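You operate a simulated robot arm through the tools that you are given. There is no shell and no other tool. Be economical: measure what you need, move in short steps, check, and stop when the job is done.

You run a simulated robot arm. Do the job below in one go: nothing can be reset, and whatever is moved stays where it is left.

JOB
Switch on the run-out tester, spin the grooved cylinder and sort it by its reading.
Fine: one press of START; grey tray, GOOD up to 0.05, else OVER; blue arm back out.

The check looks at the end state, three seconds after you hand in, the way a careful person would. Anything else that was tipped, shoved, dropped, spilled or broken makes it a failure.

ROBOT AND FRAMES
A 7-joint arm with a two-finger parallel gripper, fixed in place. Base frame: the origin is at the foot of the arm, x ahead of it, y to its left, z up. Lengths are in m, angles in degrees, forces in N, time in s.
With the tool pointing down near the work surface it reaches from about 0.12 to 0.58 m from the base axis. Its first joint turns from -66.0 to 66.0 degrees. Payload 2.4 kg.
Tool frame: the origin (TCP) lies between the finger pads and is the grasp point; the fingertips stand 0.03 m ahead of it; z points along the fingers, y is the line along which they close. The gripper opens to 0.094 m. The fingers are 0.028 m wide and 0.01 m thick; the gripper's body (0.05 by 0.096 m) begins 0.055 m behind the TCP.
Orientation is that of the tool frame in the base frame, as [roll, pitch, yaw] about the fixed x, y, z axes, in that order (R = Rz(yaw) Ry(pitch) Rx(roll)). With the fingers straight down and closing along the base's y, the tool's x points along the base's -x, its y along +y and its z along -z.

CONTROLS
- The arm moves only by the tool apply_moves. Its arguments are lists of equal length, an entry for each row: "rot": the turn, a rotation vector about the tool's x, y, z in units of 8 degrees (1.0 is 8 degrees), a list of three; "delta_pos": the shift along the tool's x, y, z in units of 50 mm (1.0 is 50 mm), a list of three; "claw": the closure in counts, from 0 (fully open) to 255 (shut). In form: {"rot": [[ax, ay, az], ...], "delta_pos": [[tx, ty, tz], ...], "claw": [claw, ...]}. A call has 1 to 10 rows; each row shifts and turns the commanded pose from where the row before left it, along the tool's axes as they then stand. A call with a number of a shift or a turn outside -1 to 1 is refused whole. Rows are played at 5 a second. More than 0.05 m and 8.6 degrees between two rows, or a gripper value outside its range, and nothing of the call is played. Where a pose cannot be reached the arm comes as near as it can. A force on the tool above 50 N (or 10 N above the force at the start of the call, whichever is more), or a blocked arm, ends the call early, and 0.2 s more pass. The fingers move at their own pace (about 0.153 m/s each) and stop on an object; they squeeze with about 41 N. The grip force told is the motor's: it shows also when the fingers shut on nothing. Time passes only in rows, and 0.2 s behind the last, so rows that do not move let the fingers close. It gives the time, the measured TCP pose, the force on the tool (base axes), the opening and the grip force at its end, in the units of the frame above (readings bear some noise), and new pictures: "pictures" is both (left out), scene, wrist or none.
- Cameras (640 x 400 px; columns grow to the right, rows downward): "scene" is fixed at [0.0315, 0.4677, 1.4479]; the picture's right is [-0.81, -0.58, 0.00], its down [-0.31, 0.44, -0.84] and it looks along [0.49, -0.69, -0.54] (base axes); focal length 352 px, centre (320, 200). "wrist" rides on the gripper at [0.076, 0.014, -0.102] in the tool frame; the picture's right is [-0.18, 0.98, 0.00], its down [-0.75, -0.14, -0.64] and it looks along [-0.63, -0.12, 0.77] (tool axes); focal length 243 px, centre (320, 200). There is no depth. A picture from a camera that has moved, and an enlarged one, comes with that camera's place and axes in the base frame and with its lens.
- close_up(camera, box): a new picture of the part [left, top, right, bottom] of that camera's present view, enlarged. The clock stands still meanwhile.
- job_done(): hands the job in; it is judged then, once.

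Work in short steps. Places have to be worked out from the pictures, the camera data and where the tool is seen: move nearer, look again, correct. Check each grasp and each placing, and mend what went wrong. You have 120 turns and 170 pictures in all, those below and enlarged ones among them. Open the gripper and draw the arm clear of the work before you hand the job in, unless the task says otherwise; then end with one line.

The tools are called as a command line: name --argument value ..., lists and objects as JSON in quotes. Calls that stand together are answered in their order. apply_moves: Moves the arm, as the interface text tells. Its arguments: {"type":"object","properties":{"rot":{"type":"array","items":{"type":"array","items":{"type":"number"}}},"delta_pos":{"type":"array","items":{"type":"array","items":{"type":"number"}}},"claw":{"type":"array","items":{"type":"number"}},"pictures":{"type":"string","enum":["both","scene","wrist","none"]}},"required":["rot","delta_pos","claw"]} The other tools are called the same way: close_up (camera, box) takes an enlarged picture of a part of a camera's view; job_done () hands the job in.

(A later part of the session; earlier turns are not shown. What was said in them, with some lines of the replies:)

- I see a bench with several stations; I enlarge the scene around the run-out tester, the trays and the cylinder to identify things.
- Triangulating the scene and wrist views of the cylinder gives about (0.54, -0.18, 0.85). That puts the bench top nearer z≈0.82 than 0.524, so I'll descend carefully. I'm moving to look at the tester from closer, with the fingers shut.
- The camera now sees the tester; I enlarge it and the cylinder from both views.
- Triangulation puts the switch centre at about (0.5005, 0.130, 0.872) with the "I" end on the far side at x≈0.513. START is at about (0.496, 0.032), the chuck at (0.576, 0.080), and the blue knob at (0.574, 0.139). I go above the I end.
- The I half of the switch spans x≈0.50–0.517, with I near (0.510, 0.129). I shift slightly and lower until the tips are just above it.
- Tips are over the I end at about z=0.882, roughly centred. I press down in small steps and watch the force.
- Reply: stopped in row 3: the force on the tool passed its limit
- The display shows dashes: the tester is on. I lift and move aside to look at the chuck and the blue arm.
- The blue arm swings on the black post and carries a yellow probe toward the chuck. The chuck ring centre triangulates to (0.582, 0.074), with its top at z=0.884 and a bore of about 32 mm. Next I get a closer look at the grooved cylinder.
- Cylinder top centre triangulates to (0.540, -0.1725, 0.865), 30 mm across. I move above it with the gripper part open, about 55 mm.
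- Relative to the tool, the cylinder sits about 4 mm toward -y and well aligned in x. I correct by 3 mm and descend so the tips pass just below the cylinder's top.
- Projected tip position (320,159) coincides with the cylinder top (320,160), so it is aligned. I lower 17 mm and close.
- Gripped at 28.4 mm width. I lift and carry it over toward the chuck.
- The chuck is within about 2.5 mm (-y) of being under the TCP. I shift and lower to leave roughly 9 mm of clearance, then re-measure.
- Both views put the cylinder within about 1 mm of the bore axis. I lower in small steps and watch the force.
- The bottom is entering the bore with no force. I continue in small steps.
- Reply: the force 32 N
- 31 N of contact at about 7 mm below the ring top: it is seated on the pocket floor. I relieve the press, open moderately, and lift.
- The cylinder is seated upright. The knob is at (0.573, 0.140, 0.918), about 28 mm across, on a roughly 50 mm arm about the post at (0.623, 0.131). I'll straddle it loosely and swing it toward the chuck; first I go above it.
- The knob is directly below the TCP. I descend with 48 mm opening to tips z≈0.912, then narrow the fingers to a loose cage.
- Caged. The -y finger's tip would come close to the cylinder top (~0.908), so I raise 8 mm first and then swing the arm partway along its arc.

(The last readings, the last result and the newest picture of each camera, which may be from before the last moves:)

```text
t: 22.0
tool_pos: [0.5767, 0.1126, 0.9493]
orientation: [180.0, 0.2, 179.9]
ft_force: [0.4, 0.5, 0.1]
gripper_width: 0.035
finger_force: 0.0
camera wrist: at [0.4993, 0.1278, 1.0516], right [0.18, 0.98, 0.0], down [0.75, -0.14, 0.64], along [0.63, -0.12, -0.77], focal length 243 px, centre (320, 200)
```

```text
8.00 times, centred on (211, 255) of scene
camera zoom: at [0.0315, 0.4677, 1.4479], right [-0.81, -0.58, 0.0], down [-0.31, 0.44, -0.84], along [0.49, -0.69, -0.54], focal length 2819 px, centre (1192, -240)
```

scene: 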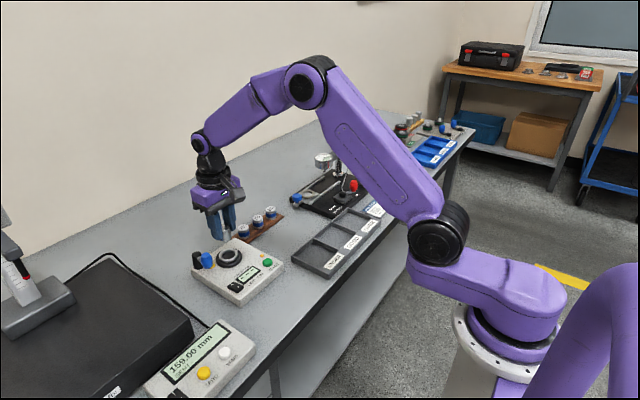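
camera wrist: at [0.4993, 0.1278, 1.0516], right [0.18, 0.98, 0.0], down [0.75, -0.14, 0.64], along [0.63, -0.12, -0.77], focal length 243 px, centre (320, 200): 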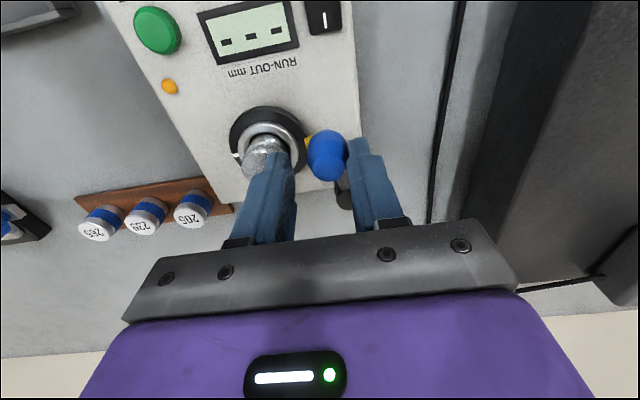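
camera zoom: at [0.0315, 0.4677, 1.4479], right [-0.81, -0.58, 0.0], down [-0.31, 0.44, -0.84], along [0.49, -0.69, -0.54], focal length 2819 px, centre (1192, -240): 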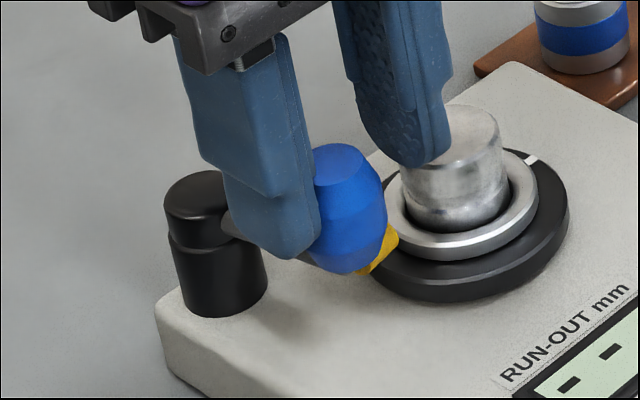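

The arm is swinging freely and the finger passes above the cylinder. I continue along the arc in small steps.

apply_moves --rot '[[0, 0, 0], [0, 0, 0], [0, 0, 0]]' --delta_pos '[[-0.04, -0.08, 0], [-0.04, -0.08, 0], [0, 0, 0]]' --claw '[160, 160, 160]' --pictures "wrist"

close_up --camera "scene" --box '[171, 230, 251, 280]'

```text
t: 22.8
tool_pos: [0.5797, 0.1047, 0.9477]
orientation: [-179.9, 0.1, -180.0]
ft_force: [0.1, -0.1, -0.1]
gripper_width: 0.0352
finger_force: 0.0
camera wrist: at [0.5023, 0.1199, 1.0514], right [0.18, 0.98, 0.0], down [0.75, -0.14, 0.64], along [0.63, -0.12, -0.76], focal length 243 px, centre (320, 200)
```

wrist: 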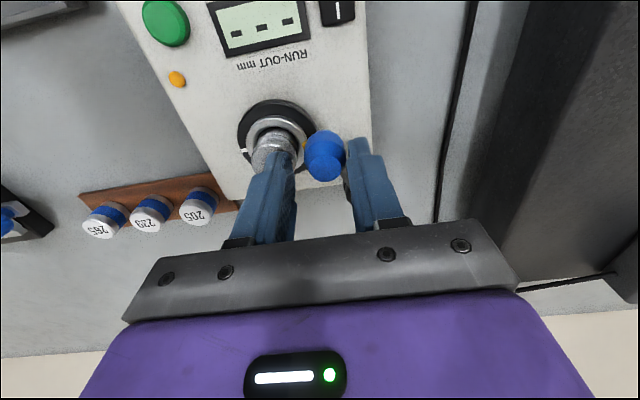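

```text
8.00 times, centred on (211, 255) of scene
camera zoom: at [0.0315, 0.4677, 1.4479], right [-0.81, -0.58, 0.0], down [-0.31, 0.44, -0.84], along [0.49, -0.69, -0.54], focal length 2819 px, centre (1192, -240)
```

zoom: 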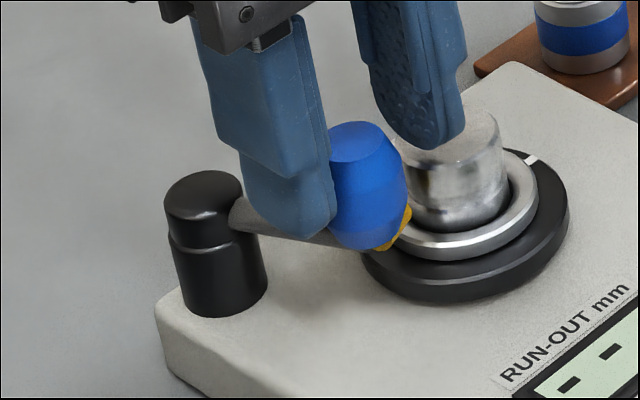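

Still no resistance and the probe is near the cylinder. I take two smaller steps, checking the force.

apply_moves --rot '[[0, 0, 0], [0, 0, 0], [0, 0, 0]]' --delta_pos '[[-0.04, -0.05, 0], [-0.03, -0.04, 0], [0, 0, 0]]' --claw '[160, 160, 160]' --pictures "wrist"

close_up --camera "scene" --box '[171, 230, 251, 280]'

close_up --camera "wrist" --box '[230, 90, 390, 190]'

```text
t: 23.6
tool_pos: [0.5832, 0.1009, 0.9489]
orientation: [-180.0, 0.1, 180.0]
ft_force: [-2.8, 5.0, 0.2]
gripper_width: 0.0378
finger_force: 2.2
camera wrist: at [0.5054, 0.1164, 1.0514], right [0.18, 0.98, 0.0], down [0.75, -0.14, 0.64], along [0.63, -0.12, -0.77], focal length 243 px, centre (320, 200)
```

wrist: 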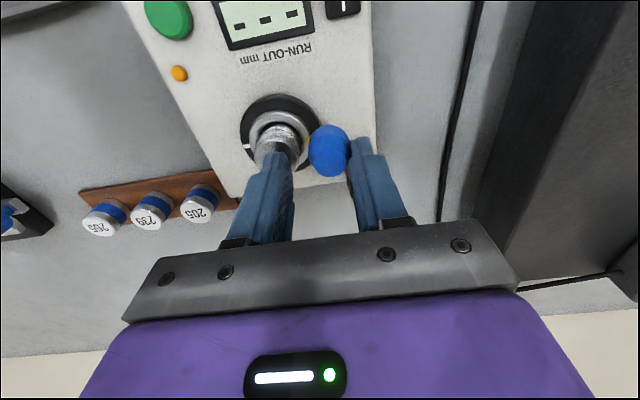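

```text
8.00 times, centred on (211, 255) of scene
camera zoom: at [0.0314, 0.4678, 1.4478], right [-0.81, -0.58, 0.0], down [-0.31, 0.44, -0.84], along [0.49, -0.69, -0.54], focal length 2819 px, centre (1192, -240)
```

zoom: 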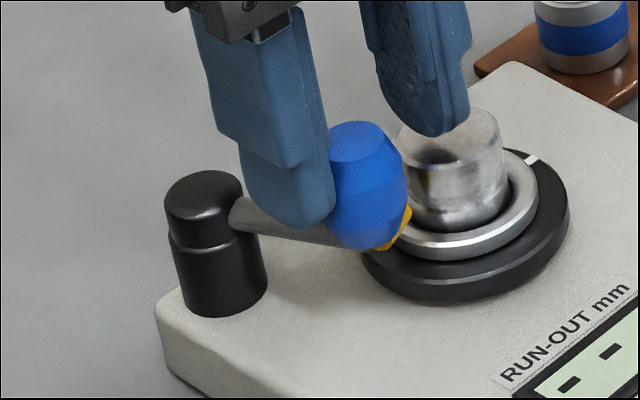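

```text
4.00 times, centred on (310, 140) of wrist
camera zoom: at [0.5054, 0.1164, 1.0514], right [0.18, 0.98, 0.0], down [0.75, -0.14, 0.64], along [0.63, -0.12, -0.77], focal length 970 px, centre (360, 440)
```

zoom: 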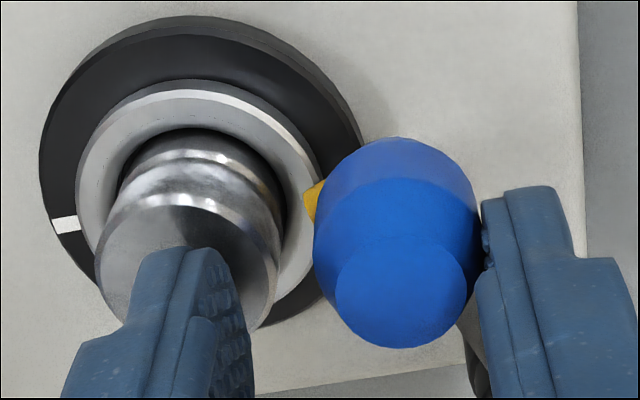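

The arm has stopped against its limit (5 N, knob no longer moving). I back off slightly, lift clear, and check that it stays in.

apply_moves --rot '[[0, 0, 0], [0, 0, 0], [0, 0, 0], [0, 0, 0], [0, 0, 0]]' --delta_pos '[[0, 0.06, 0], [0, 0, -0.3], [0, 0, -0.7], [0.3, 0, -0.5], [0, 0, 0]]' --claw '[155, 150, 150, 255, 255]' --pictures "wrist"

close_up --camera "scene" --box '[179, 230, 275, 290]'

```text
t: 24.8
tool_pos: [0.5673, 0.103, 1.0226]
orientation: [-179.9, 0.2, -180.0]
ft_force: [-0.3, -0.3, -1.0]
gripper_width: 0.0001
finger_force: 33.1
camera wrist: at [0.4902, 0.1182, 1.1258], right [0.18, 0.98, 0.0], down [0.75, -0.14, 0.64], along [0.63, -0.12, -0.77], focal length 243 px, centre (320, 200)
```

wrist: 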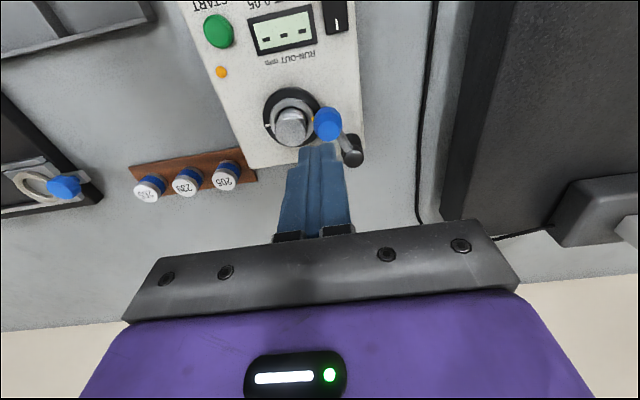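

```text
6.67 times, centred on (227, 260) of scene
camera zoom: at [0.0315, 0.4677, 1.4479], right [-0.81, -0.58, 0.0], down [-0.31, 0.44, -0.84], along [0.49, -0.69, -0.54], focal length 2349 px, centre (940, -200)
```

zoom: 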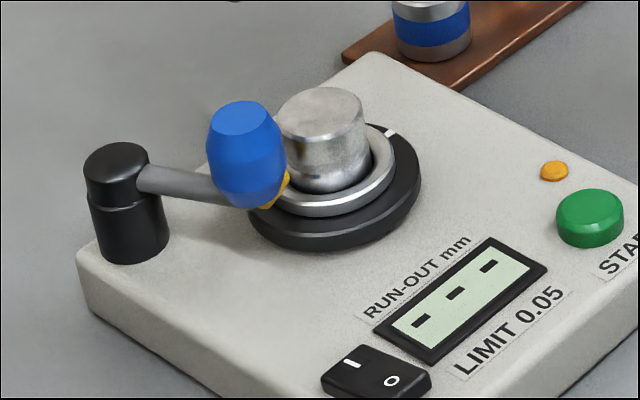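

The arm stays in with its probe at the cylinder. START is at (0.496, 0.031) with top z≈0.878; I position the closed fingertips above it.

apply_moves --rot '[[0, 0, 0], [0, 0, 0], [0, 0, 0], [0, 0, 0], [0, 0, 0], [0, 0, 0]]' --delta_pos '[[0.47, -0.48, 0], [0.47, -0.48, 0], [0.47, -0.48, 0], [0, 0, 0.9], [0, 0, 0.9], [0, 0, 0]]' --claw '[255, 255, 255, 255, 255, 255]' --pictures "wrist"

close_up --camera "scene" --box '[219, 235, 299, 285]'

```text
t: 26.2
tool_pos: [0.4977, 0.033, 0.9346]
orientation: [-179.9, 0.2, 179.9]
ft_force: [0.1, -0.1, 0.5]
gripper_width: 0.0
finger_force: 33.3
camera wrist: at [0.42, 0.0475, 1.0372], right [0.18, 0.98, 0.0], down [0.75, -0.14, 0.64], along [0.63, -0.12, -0.76], focal length 243 px, centre (320, 200)
```

wrist: 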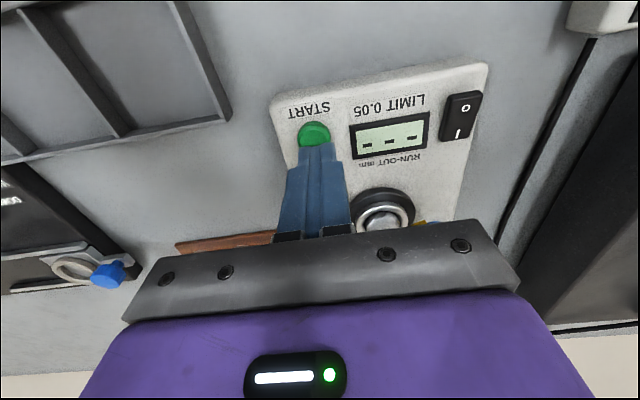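

```text
8.00 times, centred on (259, 260) of scene
camera zoom: at [0.0315, 0.4677, 1.4479], right [-0.81, -0.58, 0.0], down [-0.31, 0.44, -0.84], along [0.49, -0.69, -0.54], focal length 2819 px, centre (808, -280)
```

zoom: 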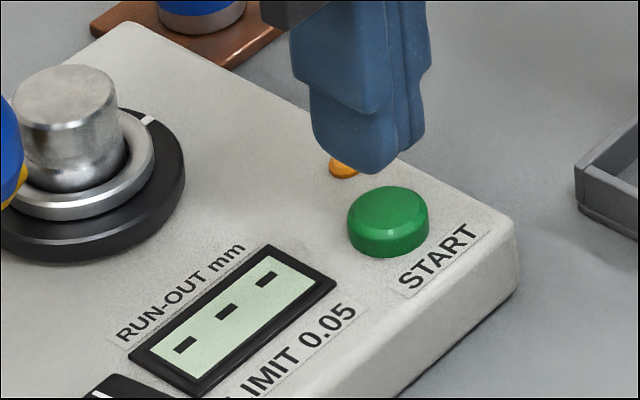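

I shift 4 mm / 2 mm to centre on the button, then lower and press in one continuous motion, watching the display.

apply_moves --rot '[[0, 0, 0], [0, 0, 0], [0, 0, 0], [0, 0, 0]]' --delta_pos '[[0.07, -0.05, 0.2], [0, 0, 0.2], [0, 0, 0.08], [0, 0, 0.06]]' --claw '[255, 255, 255, 255]' --pictures "wrist"

```text
t: 27.2
tool_pos: [0.4935, 0.0308, 0.9077]
orientation: [179.9, 0.2, -180.0]
ft_force: [-0.3, 1.6, 0.9]
gripper_width: 0.0
finger_force: 32.8
camera wrist: at [0.4171, 0.0451, 1.0097], right [0.18, 0.98, 0.0], down [0.75, -0.14, 0.64], along [0.63, -0.12, -0.76], focal length 243 px, centre (320, 200)
```

wrist: 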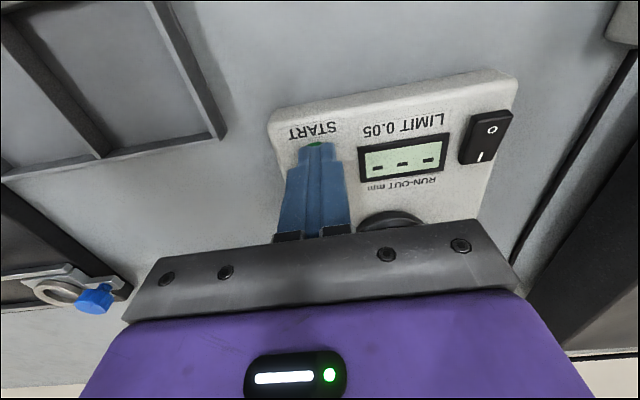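

Tips are at the button surface with no real force yet. I press a few millimetres more.

apply_moves --rot '[[0, 0, 0], [0, 0, 0], [0, 0, 0]]' --delta_pos '[[0, 0, 0.04], [0, 0, 0.04], [0, 0, 0.02]]' --claw '[255, 255, 255]' --pictures "wrist"

close_up --camera "scene" --box '[195, 235, 291, 295]'

```text
t: 28.0
tool_pos: [0.4949, 0.0294, 0.902]
orientation: [-179.9, 0.1, 180.0]
ft_force: [-2.0, 0.5, 11.4]
gripper_width: 0.0
finger_force: 32.9
camera wrist: at [0.4169, 0.0446, 1.0049], right [0.18, 0.98, 0.0], down [0.75, -0.14, 0.64], along [0.63, -0.12, -0.76], focal length 243 px, centre (320, 200)
```

wrist: 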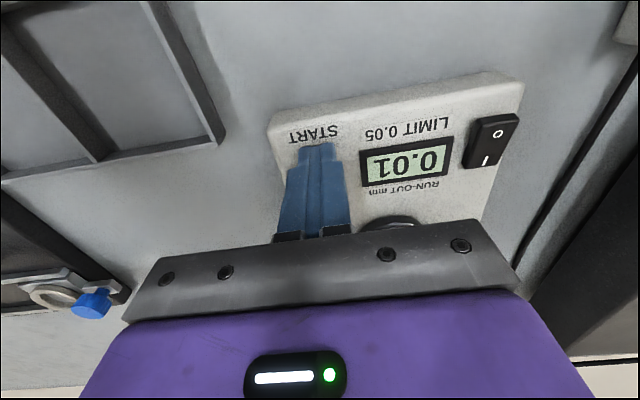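

```text
6.67 times, centred on (243, 265) of scene
camera zoom: at [0.0312, 0.4677, 1.4479], right [-0.81, -0.58, 0.0], down [-0.31, 0.44, -0.84], along [0.49, -0.69, -0.54], focal length 2349 px, centre (833, -233)
```

zoom: 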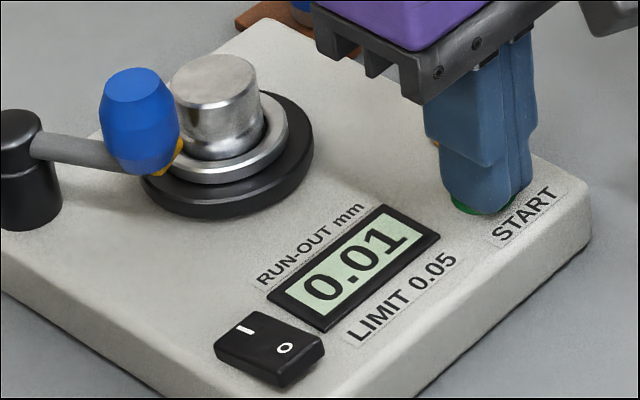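

The press registered and a reading is developing. I lift straight off and wait for it to finish.

apply_moves --rot '[[0, 0, 0], [0, 0, 0], [0, 0, 0], [0, 0, 0], [0, 0, 0], [0, 0, 0]]' --delta_pos '[[0, 0, -0.5], [0, 0, -0.8], [0, 0, -0.8], [0, 0, 0], [0, 0, 0], [0, 0, 0]]' --claw '[255, 255, 255, 255, 255, 255]' --pictures "wrist"

close_up --camera "scene" --box '[195, 235, 291, 295]'

```text
t: 29.4
tool_pos: [0.4941, 0.0288, 1.0085]
orientation: [-180.0, 0.2, 180.0]
ft_force: [-0.5, -0.2, 0.4]
gripper_width: 0.0
finger_force: 33.1
camera wrist: at [0.4167, 0.0441, 1.1114], right [0.18, 0.98, 0.0], down [0.75, -0.14, 0.64], along [0.63, -0.12, -0.77], focal length 243 px, centre (320, 200)
```

wrist: 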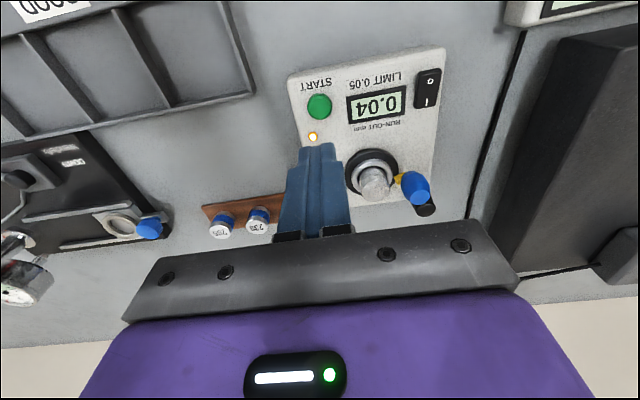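

```text
6.67 times, centred on (243, 265) of scene
camera zoom: at [0.0315, 0.4677, 1.4479], right [-0.81, -0.58, 0.0], down [-0.31, 0.44, -0.84], along [0.49, -0.69, -0.54], focal length 2349 px, centre (833, -233)
```

zoom: 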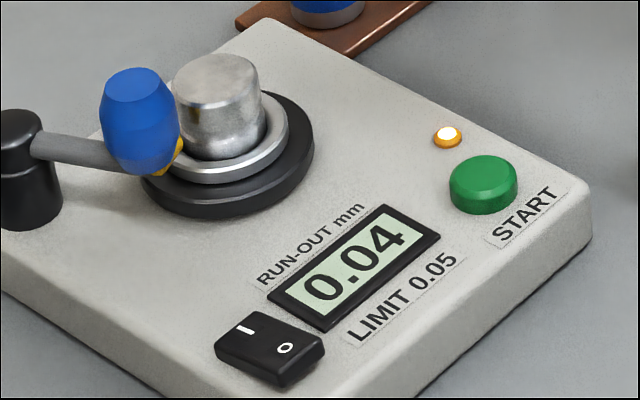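

The lamp is lit, so it is still running (0.04 so far). I wait.

apply_moves --rot '[[0, 0, 0], [0, 0, 0], [0, 0, 0], [0, 0, 0], [0, 0, 0], [0, 0, 0], [0, 0, 0], [0, 0, 0], [0, 0, 0], [0, 0, 0]]' --delta_pos '[[0, 0, 0], [0, 0, 0], [0, 0, 0], [0, 0, 0], [0, 0, 0], [0, 0, 0], [0, 0, 0], [0, 0, 0], [0, 0, 0], [0, 0, 0]]' --claw '[255, 255, 255, 255, 255, 255, 255, 255, 255, 255]' --pictures "none"

close_up --camera "scene" --box '[195, 235, 291, 295]'

```text
t: 31.6
tool_pos: [0.4941, 0.0286, 1.0082]
orientation: [180.0, 0.2, 179.9]
ft_force: [0.2, -0.5, -0.3]
gripper_width: 0.0
finger_force: 33.0
```

```text
6.67 times, centred on (243, 265) of scene
camera zoom: at [0.0315, 0.4677, 1.4479], right [-0.81, -0.58, 0.0], down [-0.31, 0.44, -0.84], along [0.49, -0.69, -0.54], focal length 2349 px, centre (833, -233)
```

zoom: 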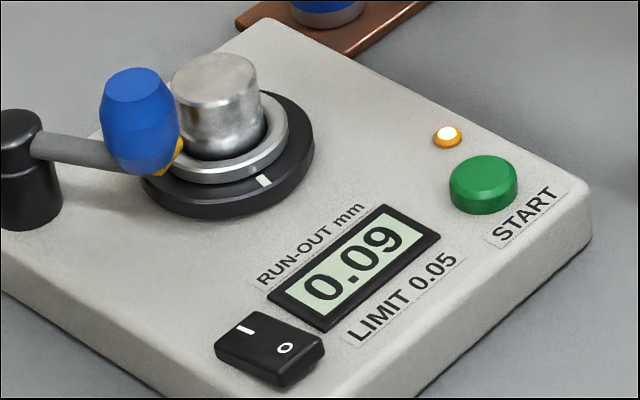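

The chuck is turning and the lamp is still lit, now 0.09. I keep waiting for the end of the run.

apply_moves --rot '[[0, 0, 0], [0, 0, 0], [0, 0, 0], [0, 0, 0], [0, 0, 0], [0, 0, 0], [0, 0, 0], [0, 0, 0], [0, 0, 0], [0, 0, 0]]' --delta_pos '[[0, 0, 0], [0, 0, 0], [0, 0, 0], [0, 0, 0], [0, 0, 0], [0, 0, 0], [0, 0, 0], [0, 0, 0], [0, 0, 0], [0, 0, 0]]' --claw '[255, 255, 255, 255, 255, 255, 255, 255, 255, 255]' --pictures "none"

apply_moves --rot '[[0, 0, 0], [0, 0, 0], [0, 0, 0], [0, 0, 0], [0, 0, 0], [0, 0, 0], [0, 0, 0], [0, 0, 0], [0, 0, 0], [0, 0, 0]]' --delta_pos '[[0, 0, 0], [0, 0, 0], [0, 0, 0], [0, 0, 0], [0, 0, 0], [0, 0, 0], [0, 0, 0], [0, 0, 0], [0, 0, 0], [0, 0, 0]]' --claw '[255, 255, 255, 255, 255, 255, 255, 255, 255, 255]' --pictures "none"

close_up --camera "scene" --box '[195, 235, 291, 295]'

```text
t: 33.8
tool_pos: [0.493, 0.0293, 1.0095]
orientation: [-179.9, 0.2, -180.0]
ft_force: [0.0, 0.5, 0.1]
gripper_width: 0.0
finger_force: 33.3
```

```text
t: 36.0
tool_pos: [0.4934, 0.0284, 1.0087]
orientation: [180.0, 0.2, -180.0]
ft_force: [0.3, -0.6, 0.0]
gripper_width: 0.0002
finger_force: 33.2
```

```text
6.67 times, centred on (243, 265) of scene
camera zoom: at [0.0315, 0.4677, 1.4479], right [-0.81, -0.58, 0.0], down [-0.31, 0.44, -0.84], along [0.49, -0.69, -0.54], focal length 2349 px, centre (833, -233)
```

zoom: 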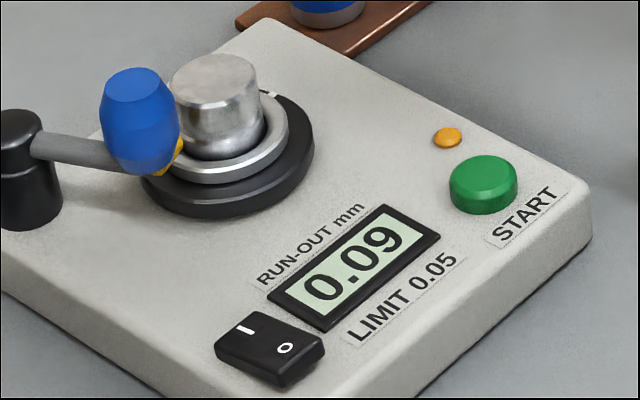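

Final reading is 0.09 > 0.05, with the lamp off, so the part is OVER. Next I go above the knob, at about (0.5765, 0.110), to swing the arm back out.

apply_moves --rot '[[0, 0, 0], [0, 0, 0], [0, 0, 0], [0, 0, 0]]' --delta_pos '[[-0.553, 0.54, 0], [-0.553, 0.54, 0], [-0.553, 0.54, 0], [0, 0, 0.2]]' --claw '[255, 130, 130, 130]' --pictures "wrist"

```text
t: 37.0
tool_pos: [0.578, 0.1095, 0.9968]
orientation: [179.9, 0.2, 180.0]
ft_force: [0.7, 0.6, -0.2]
gripper_width: 0.0461
finger_force: 0.0
camera wrist: at [0.5014, 0.1243, 1.099], right [0.18, 0.98, 0.0], down [0.75, -0.14, 0.64], along [0.63, -0.12, -0.76], focal length 243 px, centre (320, 200)
```

wrist: 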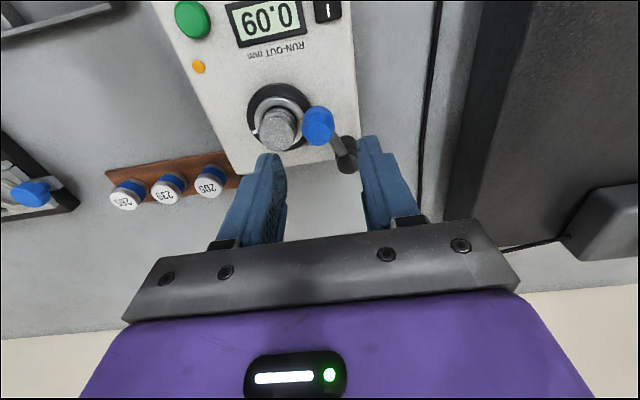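

The knob lies centred under the TCP. I descend so the tips are at z≈0.920 (10 mm above the cylinder top) and narrow the cage.

apply_moves --rot '[[0, 0, 0], [0, 0, 0], [0, 0, 0], [0, 0, 0]]' --delta_pos '[[0, 0.02, 0.5], [0, 0, 0.42], [0, 0, 0], [0, 0, 0]]' --claw '[130, 130, 158, 158]' --pictures "none"

close_up --camera "scene" --box '[171, 230, 251, 280]'

close_up --camera "wrist" --box '[230, 90, 390, 190]'

```text
t: 38.0
tool_pos: [0.5785, 0.1106, 0.9508]
orientation: [-179.9, 0.1, 180.0]
ft_force: [0.1, -0.2, 0.0]
gripper_width: 0.0359
finger_force: 0.0
```

```text
8.00 times, centred on (211, 255) of scene
camera zoom: at [0.0315, 0.4677, 1.4479], right [-0.81, -0.58, 0.0], down [-0.31, 0.44, -0.84], along [0.49, -0.69, -0.54], focal length 2819 px, centre (1192, -240)
```

zoom: 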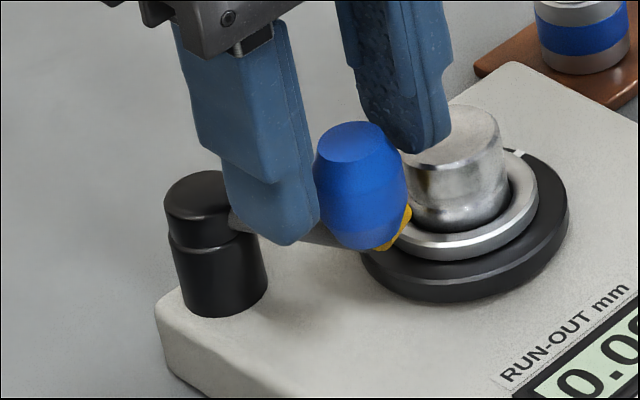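

```text
4.00 times, centred on (310, 140) of wrist
camera zoom: at [0.5015, 0.1256, 1.054], right [0.18, 0.98, 0.0], down [0.75, -0.14, 0.64], along [0.63, -0.12, -0.77], focal length 970 px, centre (360, 440)
```

zoom: 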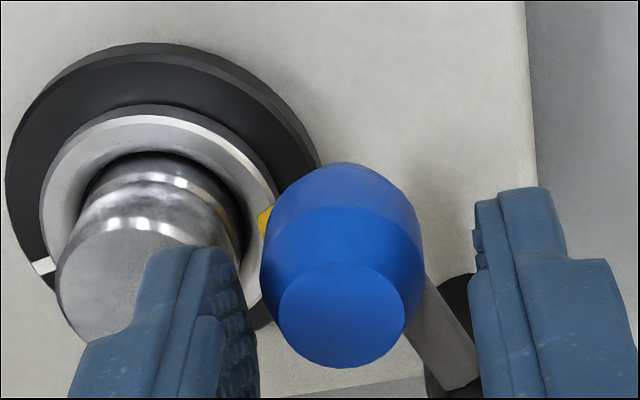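

The cage is good. I swing back outward along the arc to the original position.

apply_moves --rot '[[0, 0, 0], [0, 0, 0], [0, 0, 0], [0, 0, 0], [0, 0, 0]]' --delta_pos '[[0.06, 0.16, 0], [0.04, 0.16, 0], [0, 0.16, 0], [0, 0.14, 0], [0, 0, 0]]' --claw '[158, 158, 158, 158, 158]' --pictures "wrist"

close_up --camera "scene" --box '[171, 230, 251, 280]'

```text
t: 39.2
tool_pos: [0.5721, 0.1406, 0.9512]
orientation: [179.9, 0.2, 180.0]
ft_force: [-0.5, -0.5, -0.5]
gripper_width: 0.0357
finger_force: 0.1
camera wrist: at [0.4946, 0.1569, 1.0542], right [0.18, 0.98, 0.0], down [0.75, -0.14, 0.64], along [0.63, -0.12, -0.76], focal length 243 px, centre (320, 200)
```

wrist: 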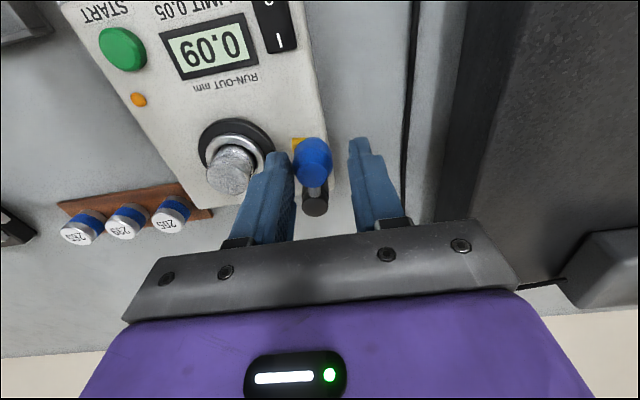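

```text
8.00 times, centred on (211, 255) of scene
camera zoom: at [0.0315, 0.4677, 1.4479], right [-0.81, -0.58, 0.0], down [-0.31, 0.44, -0.84], along [0.49, -0.69, -0.54], focal length 2819 px, centre (1192, -240)
```

zoom: 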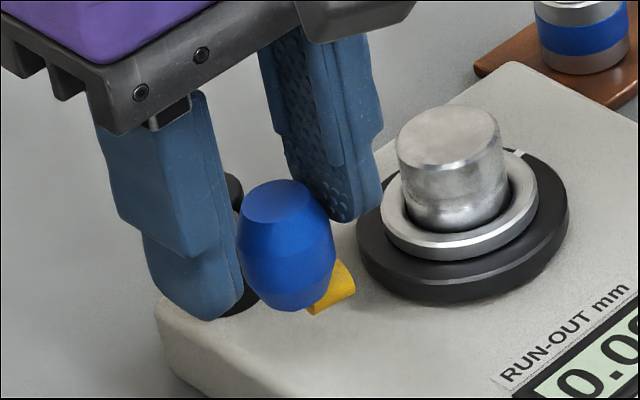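

The arm is back in its original out position. I centre the cage, lift off, and move above the cylinder with 50 mm opening.

apply_moves --rot '[[0, 0, 0], [0, 0, 0], [0, 0, 0], [0, 0, 0], [0, 0, 0], [0, 0, 0], [0, 0, 0]]' --delta_pos '[[0, -0.06, 0], [0, 0, -0.4], [0, 0, -0.6], [-0.09, -0.65, 0], [-0.09, -0.65, 0], [0, 0, 0.4], [0, 0, 0]]' --claw '[150, 145, 140, 120, 120, 120, 120]' --pictures "wrist"

close_up --camera "scene" --box '[171, 230, 251, 280]'

```text
t: 40.8
tool_pos: [0.5788, 0.0755, 0.9794]
orientation: [180.0, 0.2, 180.0]
ft_force: [0.3, 0.2, 0.4]
gripper_width: 0.0499
finger_force: 0.1
camera wrist: at [0.5024, 0.0903, 1.0825], right [0.18, 0.98, 0.0], down [0.75, -0.14, 0.64], along [0.63, -0.12, -0.76], focal length 243 px, centre (320, 200)
```

wrist: 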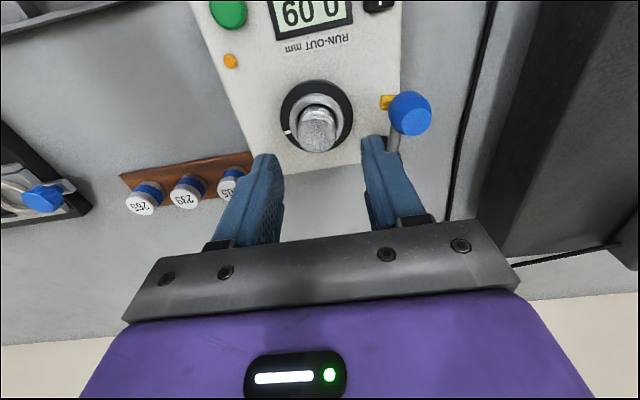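

```text
8.00 times, centred on (211, 255) of scene
camera zoom: at [0.0315, 0.4677, 1.4479], right [-0.81, -0.58, 0.0], down [-0.31, 0.44, -0.84], along [0.49, -0.69, -0.54], focal length 2819 px, centre (1192, -240)
```

zoom: 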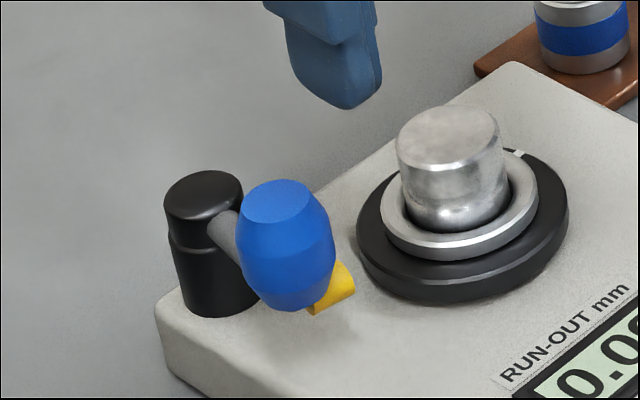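

The arm is out. The cylinder is about 2 mm ahead and 1.5 mm to -y of the TCP; I correct, descend to the earlier grip height and close.

apply_moves --rot '[[0, 0, 0], [0, 0, 0], [0, 0, 0], [0, 0, 0]]' --delta_pos '[[-0.04, -0.03, 0.4], [0, 0, 0.4], [0, 0, 0.36], [0, 0, 0]]' --claw '[120, 120, 120, 120]' --pictures "none"

apply_moves --rot '[[0, 0, 0], [0, 0, 0], [0, 0, 0]]' --delta_pos '[[0, 0, 0], [0, 0, 0], [0, 0, 0]]' --claw '[200, 255, 255]' --pictures "wrist"

close_up --camera "scene" --box '[187, 230, 267, 280]'

```text
t: 41.8
tool_pos: [0.5825, 0.073, 0.9223]
orientation: [-180.0, 0.2, 180.0]
ft_force: [1.0, 1.1, -1.2]
gripper_width: 0.0498
finger_force: 0.1
```

```text
t: 42.6
tool_pos: [0.5825, 0.0724, 0.9224]
orientation: [-180.0, 0.1, 179.9]
ft_force: [0.7, 0.6, 0.5]
gripper_width: 0.0286
finger_force: 40.5
camera wrist: at [0.5052, 0.0878, 1.0256], right [0.18, 0.98, 0.0], down [0.75, -0.14, 0.64], along [0.63, -0.12, -0.77], focal length 243 px, centre (320, 200)
```

wrist: 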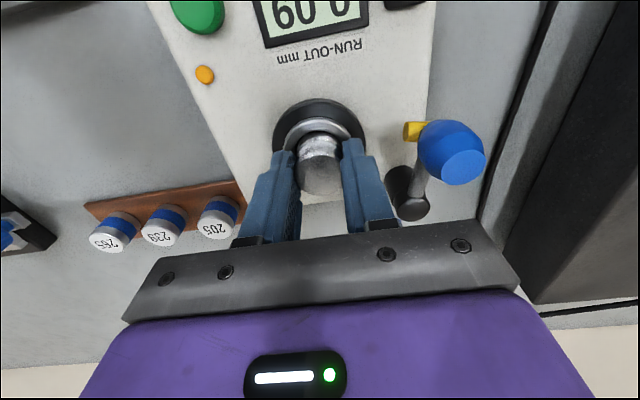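

```text
8.00 times, centred on (227, 255) of scene
camera zoom: at [0.0315, 0.4677, 1.4479], right [-0.81, -0.58, 0.0], down [-0.31, 0.44, -0.84], along [0.49, -0.69, -0.54], focal length 2819 px, centre (1064, -240)
```

zoom: 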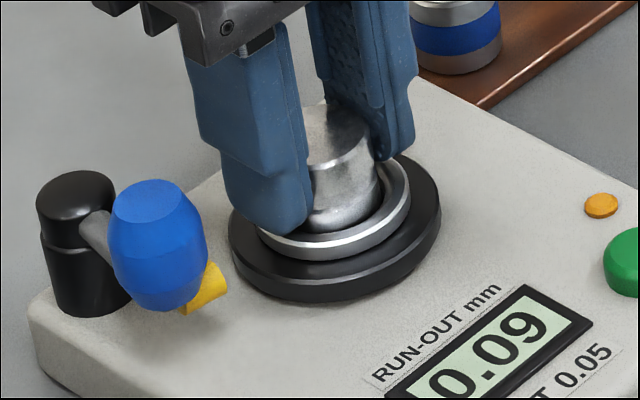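

Gripped (28.6 mm). I lift straight out and carry it toward the OVER compartment, whose centre I compute as about (0.437, -0.258).

apply_moves --rot '[[0, 0, 0], [0, 0, 0], [0, 0, 0]]' --delta_pos '[[0, 0, -0.5], [0, 0, -0.8], [0, 0, -0.7]]' --claw '[255, 255, 255]' --pictures "none"

apply_moves --rot '[[0, 0, 0], [0, 0, 0], [0, 0, 0], [0, 0, 0], [0, 0, 0], [0, 0, 0], [0, 0, 0], [0, 0, 0], [0, 0, 0]]' --delta_pos '[[0.36, -0.825, 0], [0.36, -0.825, 0], [0.36, -0.825, 0], [0.36, -0.825, 0], [0.36, -0.825, 0], [0.36, -0.825, 0], [0.36, -0.825, 0], [0.36, -0.825, 0], [0, 0, 0]]' --claw '[255, 255, 255, 255, 255, 255, 255, 255, 255]' --pictures "both"

close_up --camera "scene" --box '[287, 180, 399, 250]'

```text
t: 43.4
tool_pos: [0.5845, 0.0744, 1.0247]
orientation: [-180.0, 0.1, -180.0]
ft_force: [0.4, 0.0, 0.1]
gripper_width: 0.0286
finger_force: 40.8
```

```text
t: 45.4
tool_pos: [0.4367, -0.2608, 1.0223]
orientation: [180.0, 0.2, 180.0]
ft_force: [-0.2, -0.1, -1.1]
gripper_width: 0.0288
finger_force: 40.5
camera wrist: at [0.3597, -0.2459, 1.1261], right [0.18, 0.98, 0.0], down [0.75, -0.14, 0.64], along [0.63, -0.12, -0.77], focal length 243 px, centre (320, 200)
```

scene: 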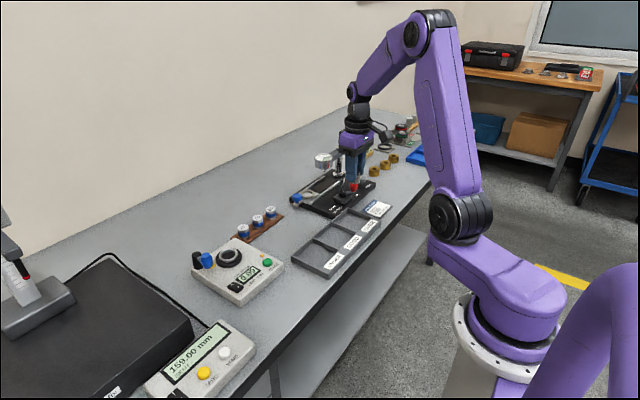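
wrist: 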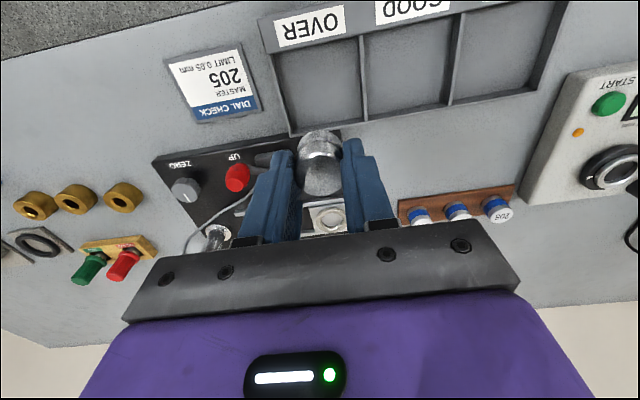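

```text
5.71 times, centred on (343, 215) of scene
camera zoom: at [0.0315, 0.4677, 1.4479], right [-0.81, -0.58, 0.0], down [-0.31, 0.44, -0.84], along [0.49, -0.69, -0.54], focal length 2014 px, centre (189, 114)
```

zoom: 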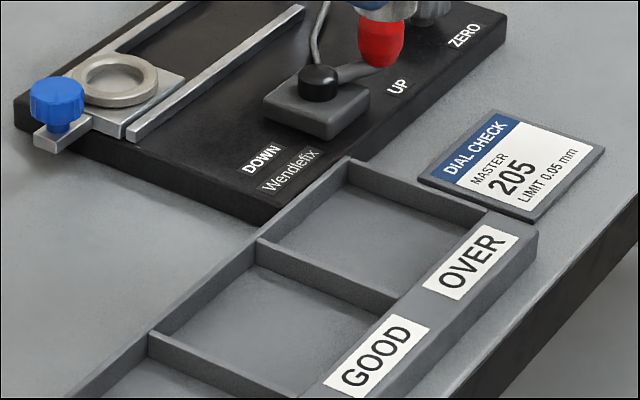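

The compartment spans x≈0.395–0.478, y≈-0.217 to -0.30 in both views, so I'm over its centre. I lower to about 2 cm above the floor and check.

apply_moves --rot '[[0, 0, 0], [0, 0, 0], [0, 0, 0], [0, 0, 0]]' --delta_pos '[[0, 0, 0.9], [0, 0, 0.9], [0, 0, 0.5], [0, 0, 0]]' --claw '[255, 255, 255, 255]' --pictures "wrist"

close_up --camera "scene" --box '[303, 180, 399, 240]'

```text
t: 46.4
tool_pos: [0.4365, -0.2604, 0.9097]
orientation: [180.0, 0.2, 180.0]
ft_force: [-0.1, -0.5, -0.3]
gripper_width: 0.0284
finger_force: 41.7
camera wrist: at [0.3593, -0.2452, 1.0112], right [0.18, 0.98, 0.0], down [0.75, -0.14, 0.64], along [0.63, -0.12, -0.77], focal length 243 px, centre (320, 200)
```

wrist: 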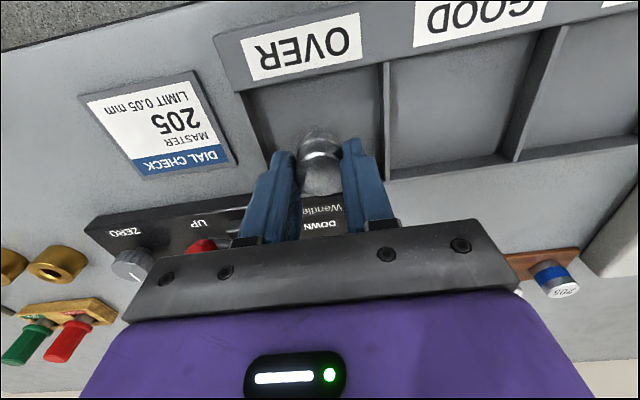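

```text
6.67 times, centred on (351, 210) of scene
camera zoom: at [0.0315, 0.4677, 1.4479], right [-0.81, -0.58, 0.0], down [-0.31, 0.44, -0.84], along [0.49, -0.69, -0.54], focal length 2349 px, centre (113, 133)
```

zoom: 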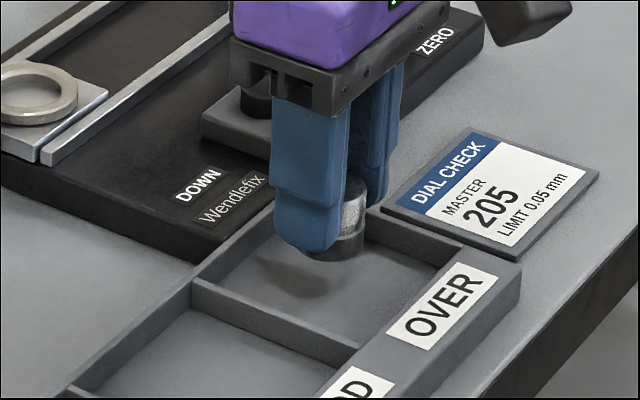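

Well inside the OVER compartment. I lower in small steps until contact.

apply_moves --rot '[[0, 0, 0], [0, 0, 0], [0, 0, 0], [0, 0, 0], [0, 0, 0], [0, 0, 0]]' --delta_pos '[[0.06, 0, 0.2], [0, 0, 0.16], [0, 0, 0.06], [0, 0, 0.04], [0, 0, 0.04], [0, 0, 0]]' --claw '[255, 255, 255, 255, 255, 255]' --pictures "none"

close_up --camera "scene" --box '[319, 190, 383, 230]'

```text
t: 47.8
tool_pos: [0.4336, -0.259, 0.8824]
orientation: [-179.9, 0.2, -179.9]
ft_force: [-7.8, 1.6, 33.8]
gripper_width: 0.0288
finger_force: 41.1
```

```text
10.00 times, centred on (351, 210) of scene
camera zoom: at [0.0308, 0.468, 1.4478], right [-0.81, -0.58, 0.0], down [-0.31, 0.44, -0.84], along [0.49, -0.69, -0.53], focal length 3524 px, centre (10, 100)
```

zoom: 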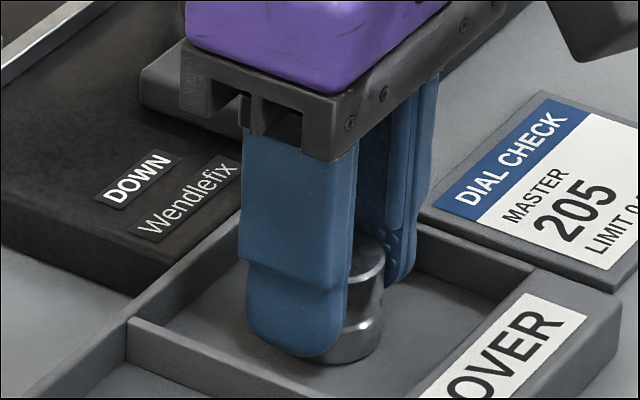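

Contact with the tray floor at 34 N. I relieve it, open moderately, and lift straight up.

apply_moves --rot '[[0, 0, 0], [0, 0, 0], [0, 0, 0], [0, 0, 0]]' --delta_pos '[[0, 0, -0.04], [0, 0, 0], [0, 0, 0], [0, 0, 0]]' --claw '[255, 170, 140, 140]' --pictures "none"

apply_moves --rot '[[0, 0, 0], [0, 0, 0], [0, 0, 0], [0, 0, 0], [0, 0, 0], [0, 0, 0], [0, 0, 0]]' --delta_pos '[[0, 0, -0.4], [0, 0, -0.8], [0, 0, -0.9], [0, 0, -0.9], [0.4, 0.5, -0.6], [0.4, 0.5, -0.6], [0, 0, 0]]' --claw '[140, 140, 140, 140, 100, 50, 0]' --pictures "both"

close_up --camera "scene" --box '[190, 180, 400, 310]'

close_up --camera "scene" --box '[315, 185, 395, 235]'

```text
t: 48.8
tool_pos: [0.4362, -0.2565, 0.8856]
orientation: [-179.9, 0.2, -179.9]
ft_force: [0.4, 0.0, 1.2]
gripper_width: 0.0426
finger_force: 0.0
```

```text
t: 50.4
tool_pos: [0.3953, -0.205, 1.0958]
orientation: [179.9, 0.0, -180.0]
ft_force: [-0.1, 2.0, 0.2]
gripper_width: 0.0941
finger_force: 0.1
camera wrist: at [0.3174, -0.1913, 1.1971], right [0.18, 0.98, 0.0], down [0.75, -0.14, 0.64], along [0.63, -0.12, -0.77], focal length 243 px, centre (320, 200)
```

scene: 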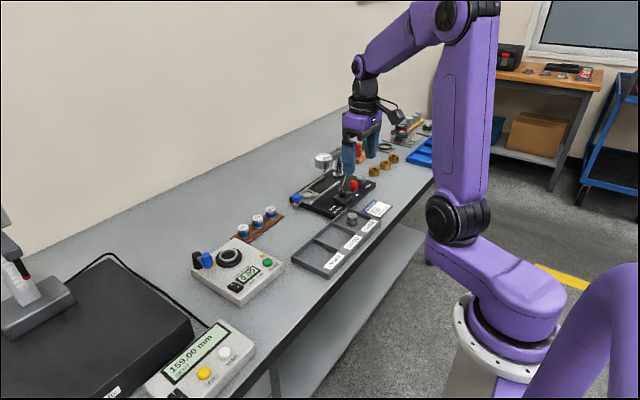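
wrist: 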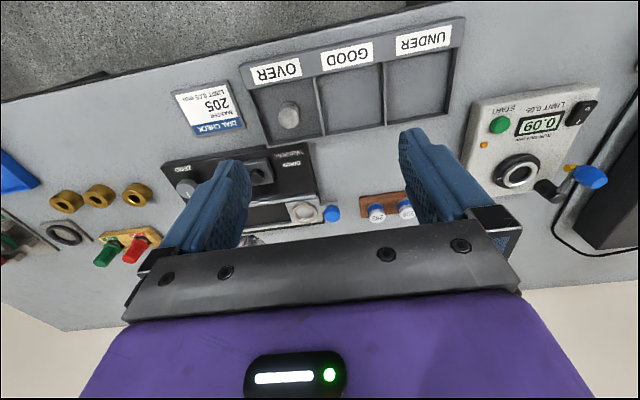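

```text
3.05 times, centred on (295, 245) of scene
camera zoom: at [0.0315, 0.4677, 1.4479], right [-0.81, -0.58, 0.0], down [-0.31, 0.44, -0.84], along [0.49, -0.69, -0.54], focal length 1074 px, centre (396, 63)
```

zoom: 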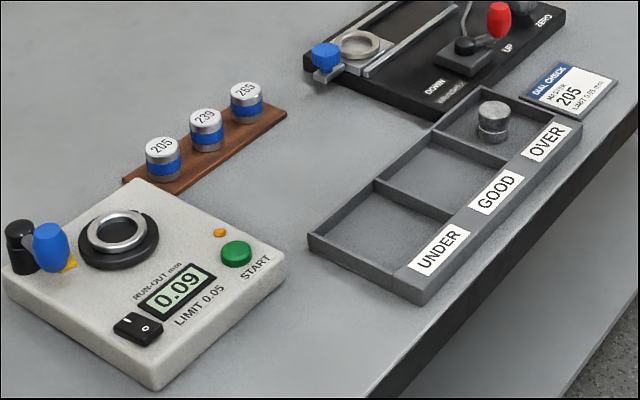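

```text
8.00 times, centred on (355, 210) of scene
camera zoom: at [0.0315, 0.4677, 1.4479], right [-0.81, -0.58, 0.0], down [-0.31, 0.44, -0.84], along [0.49, -0.69, -0.54], focal length 2819 px, centre (40, 120)
```

zoom: 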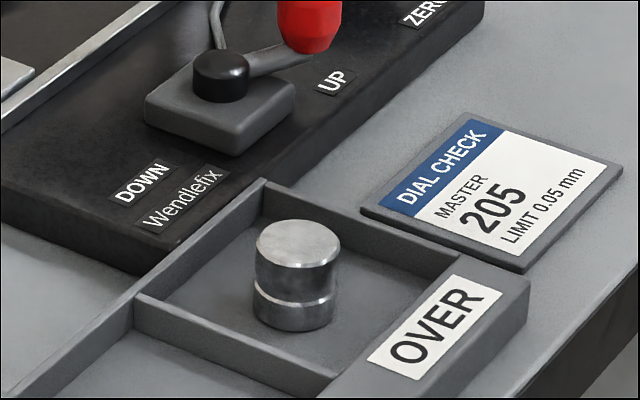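

The cylinder stands upright in OVER, the arm is out, the reading stays at 0.09, nothing else has moved, and the gripper is open and clear. I hand in.

job_done

```text
The job is handed in.
```

The run-out tester was switched on and START pressed once. The grooved cylinder read 0.09 mm, above the 0.05 limit, so it is in the OVER compartment of the grey tray, and the blue arm is swung back out.
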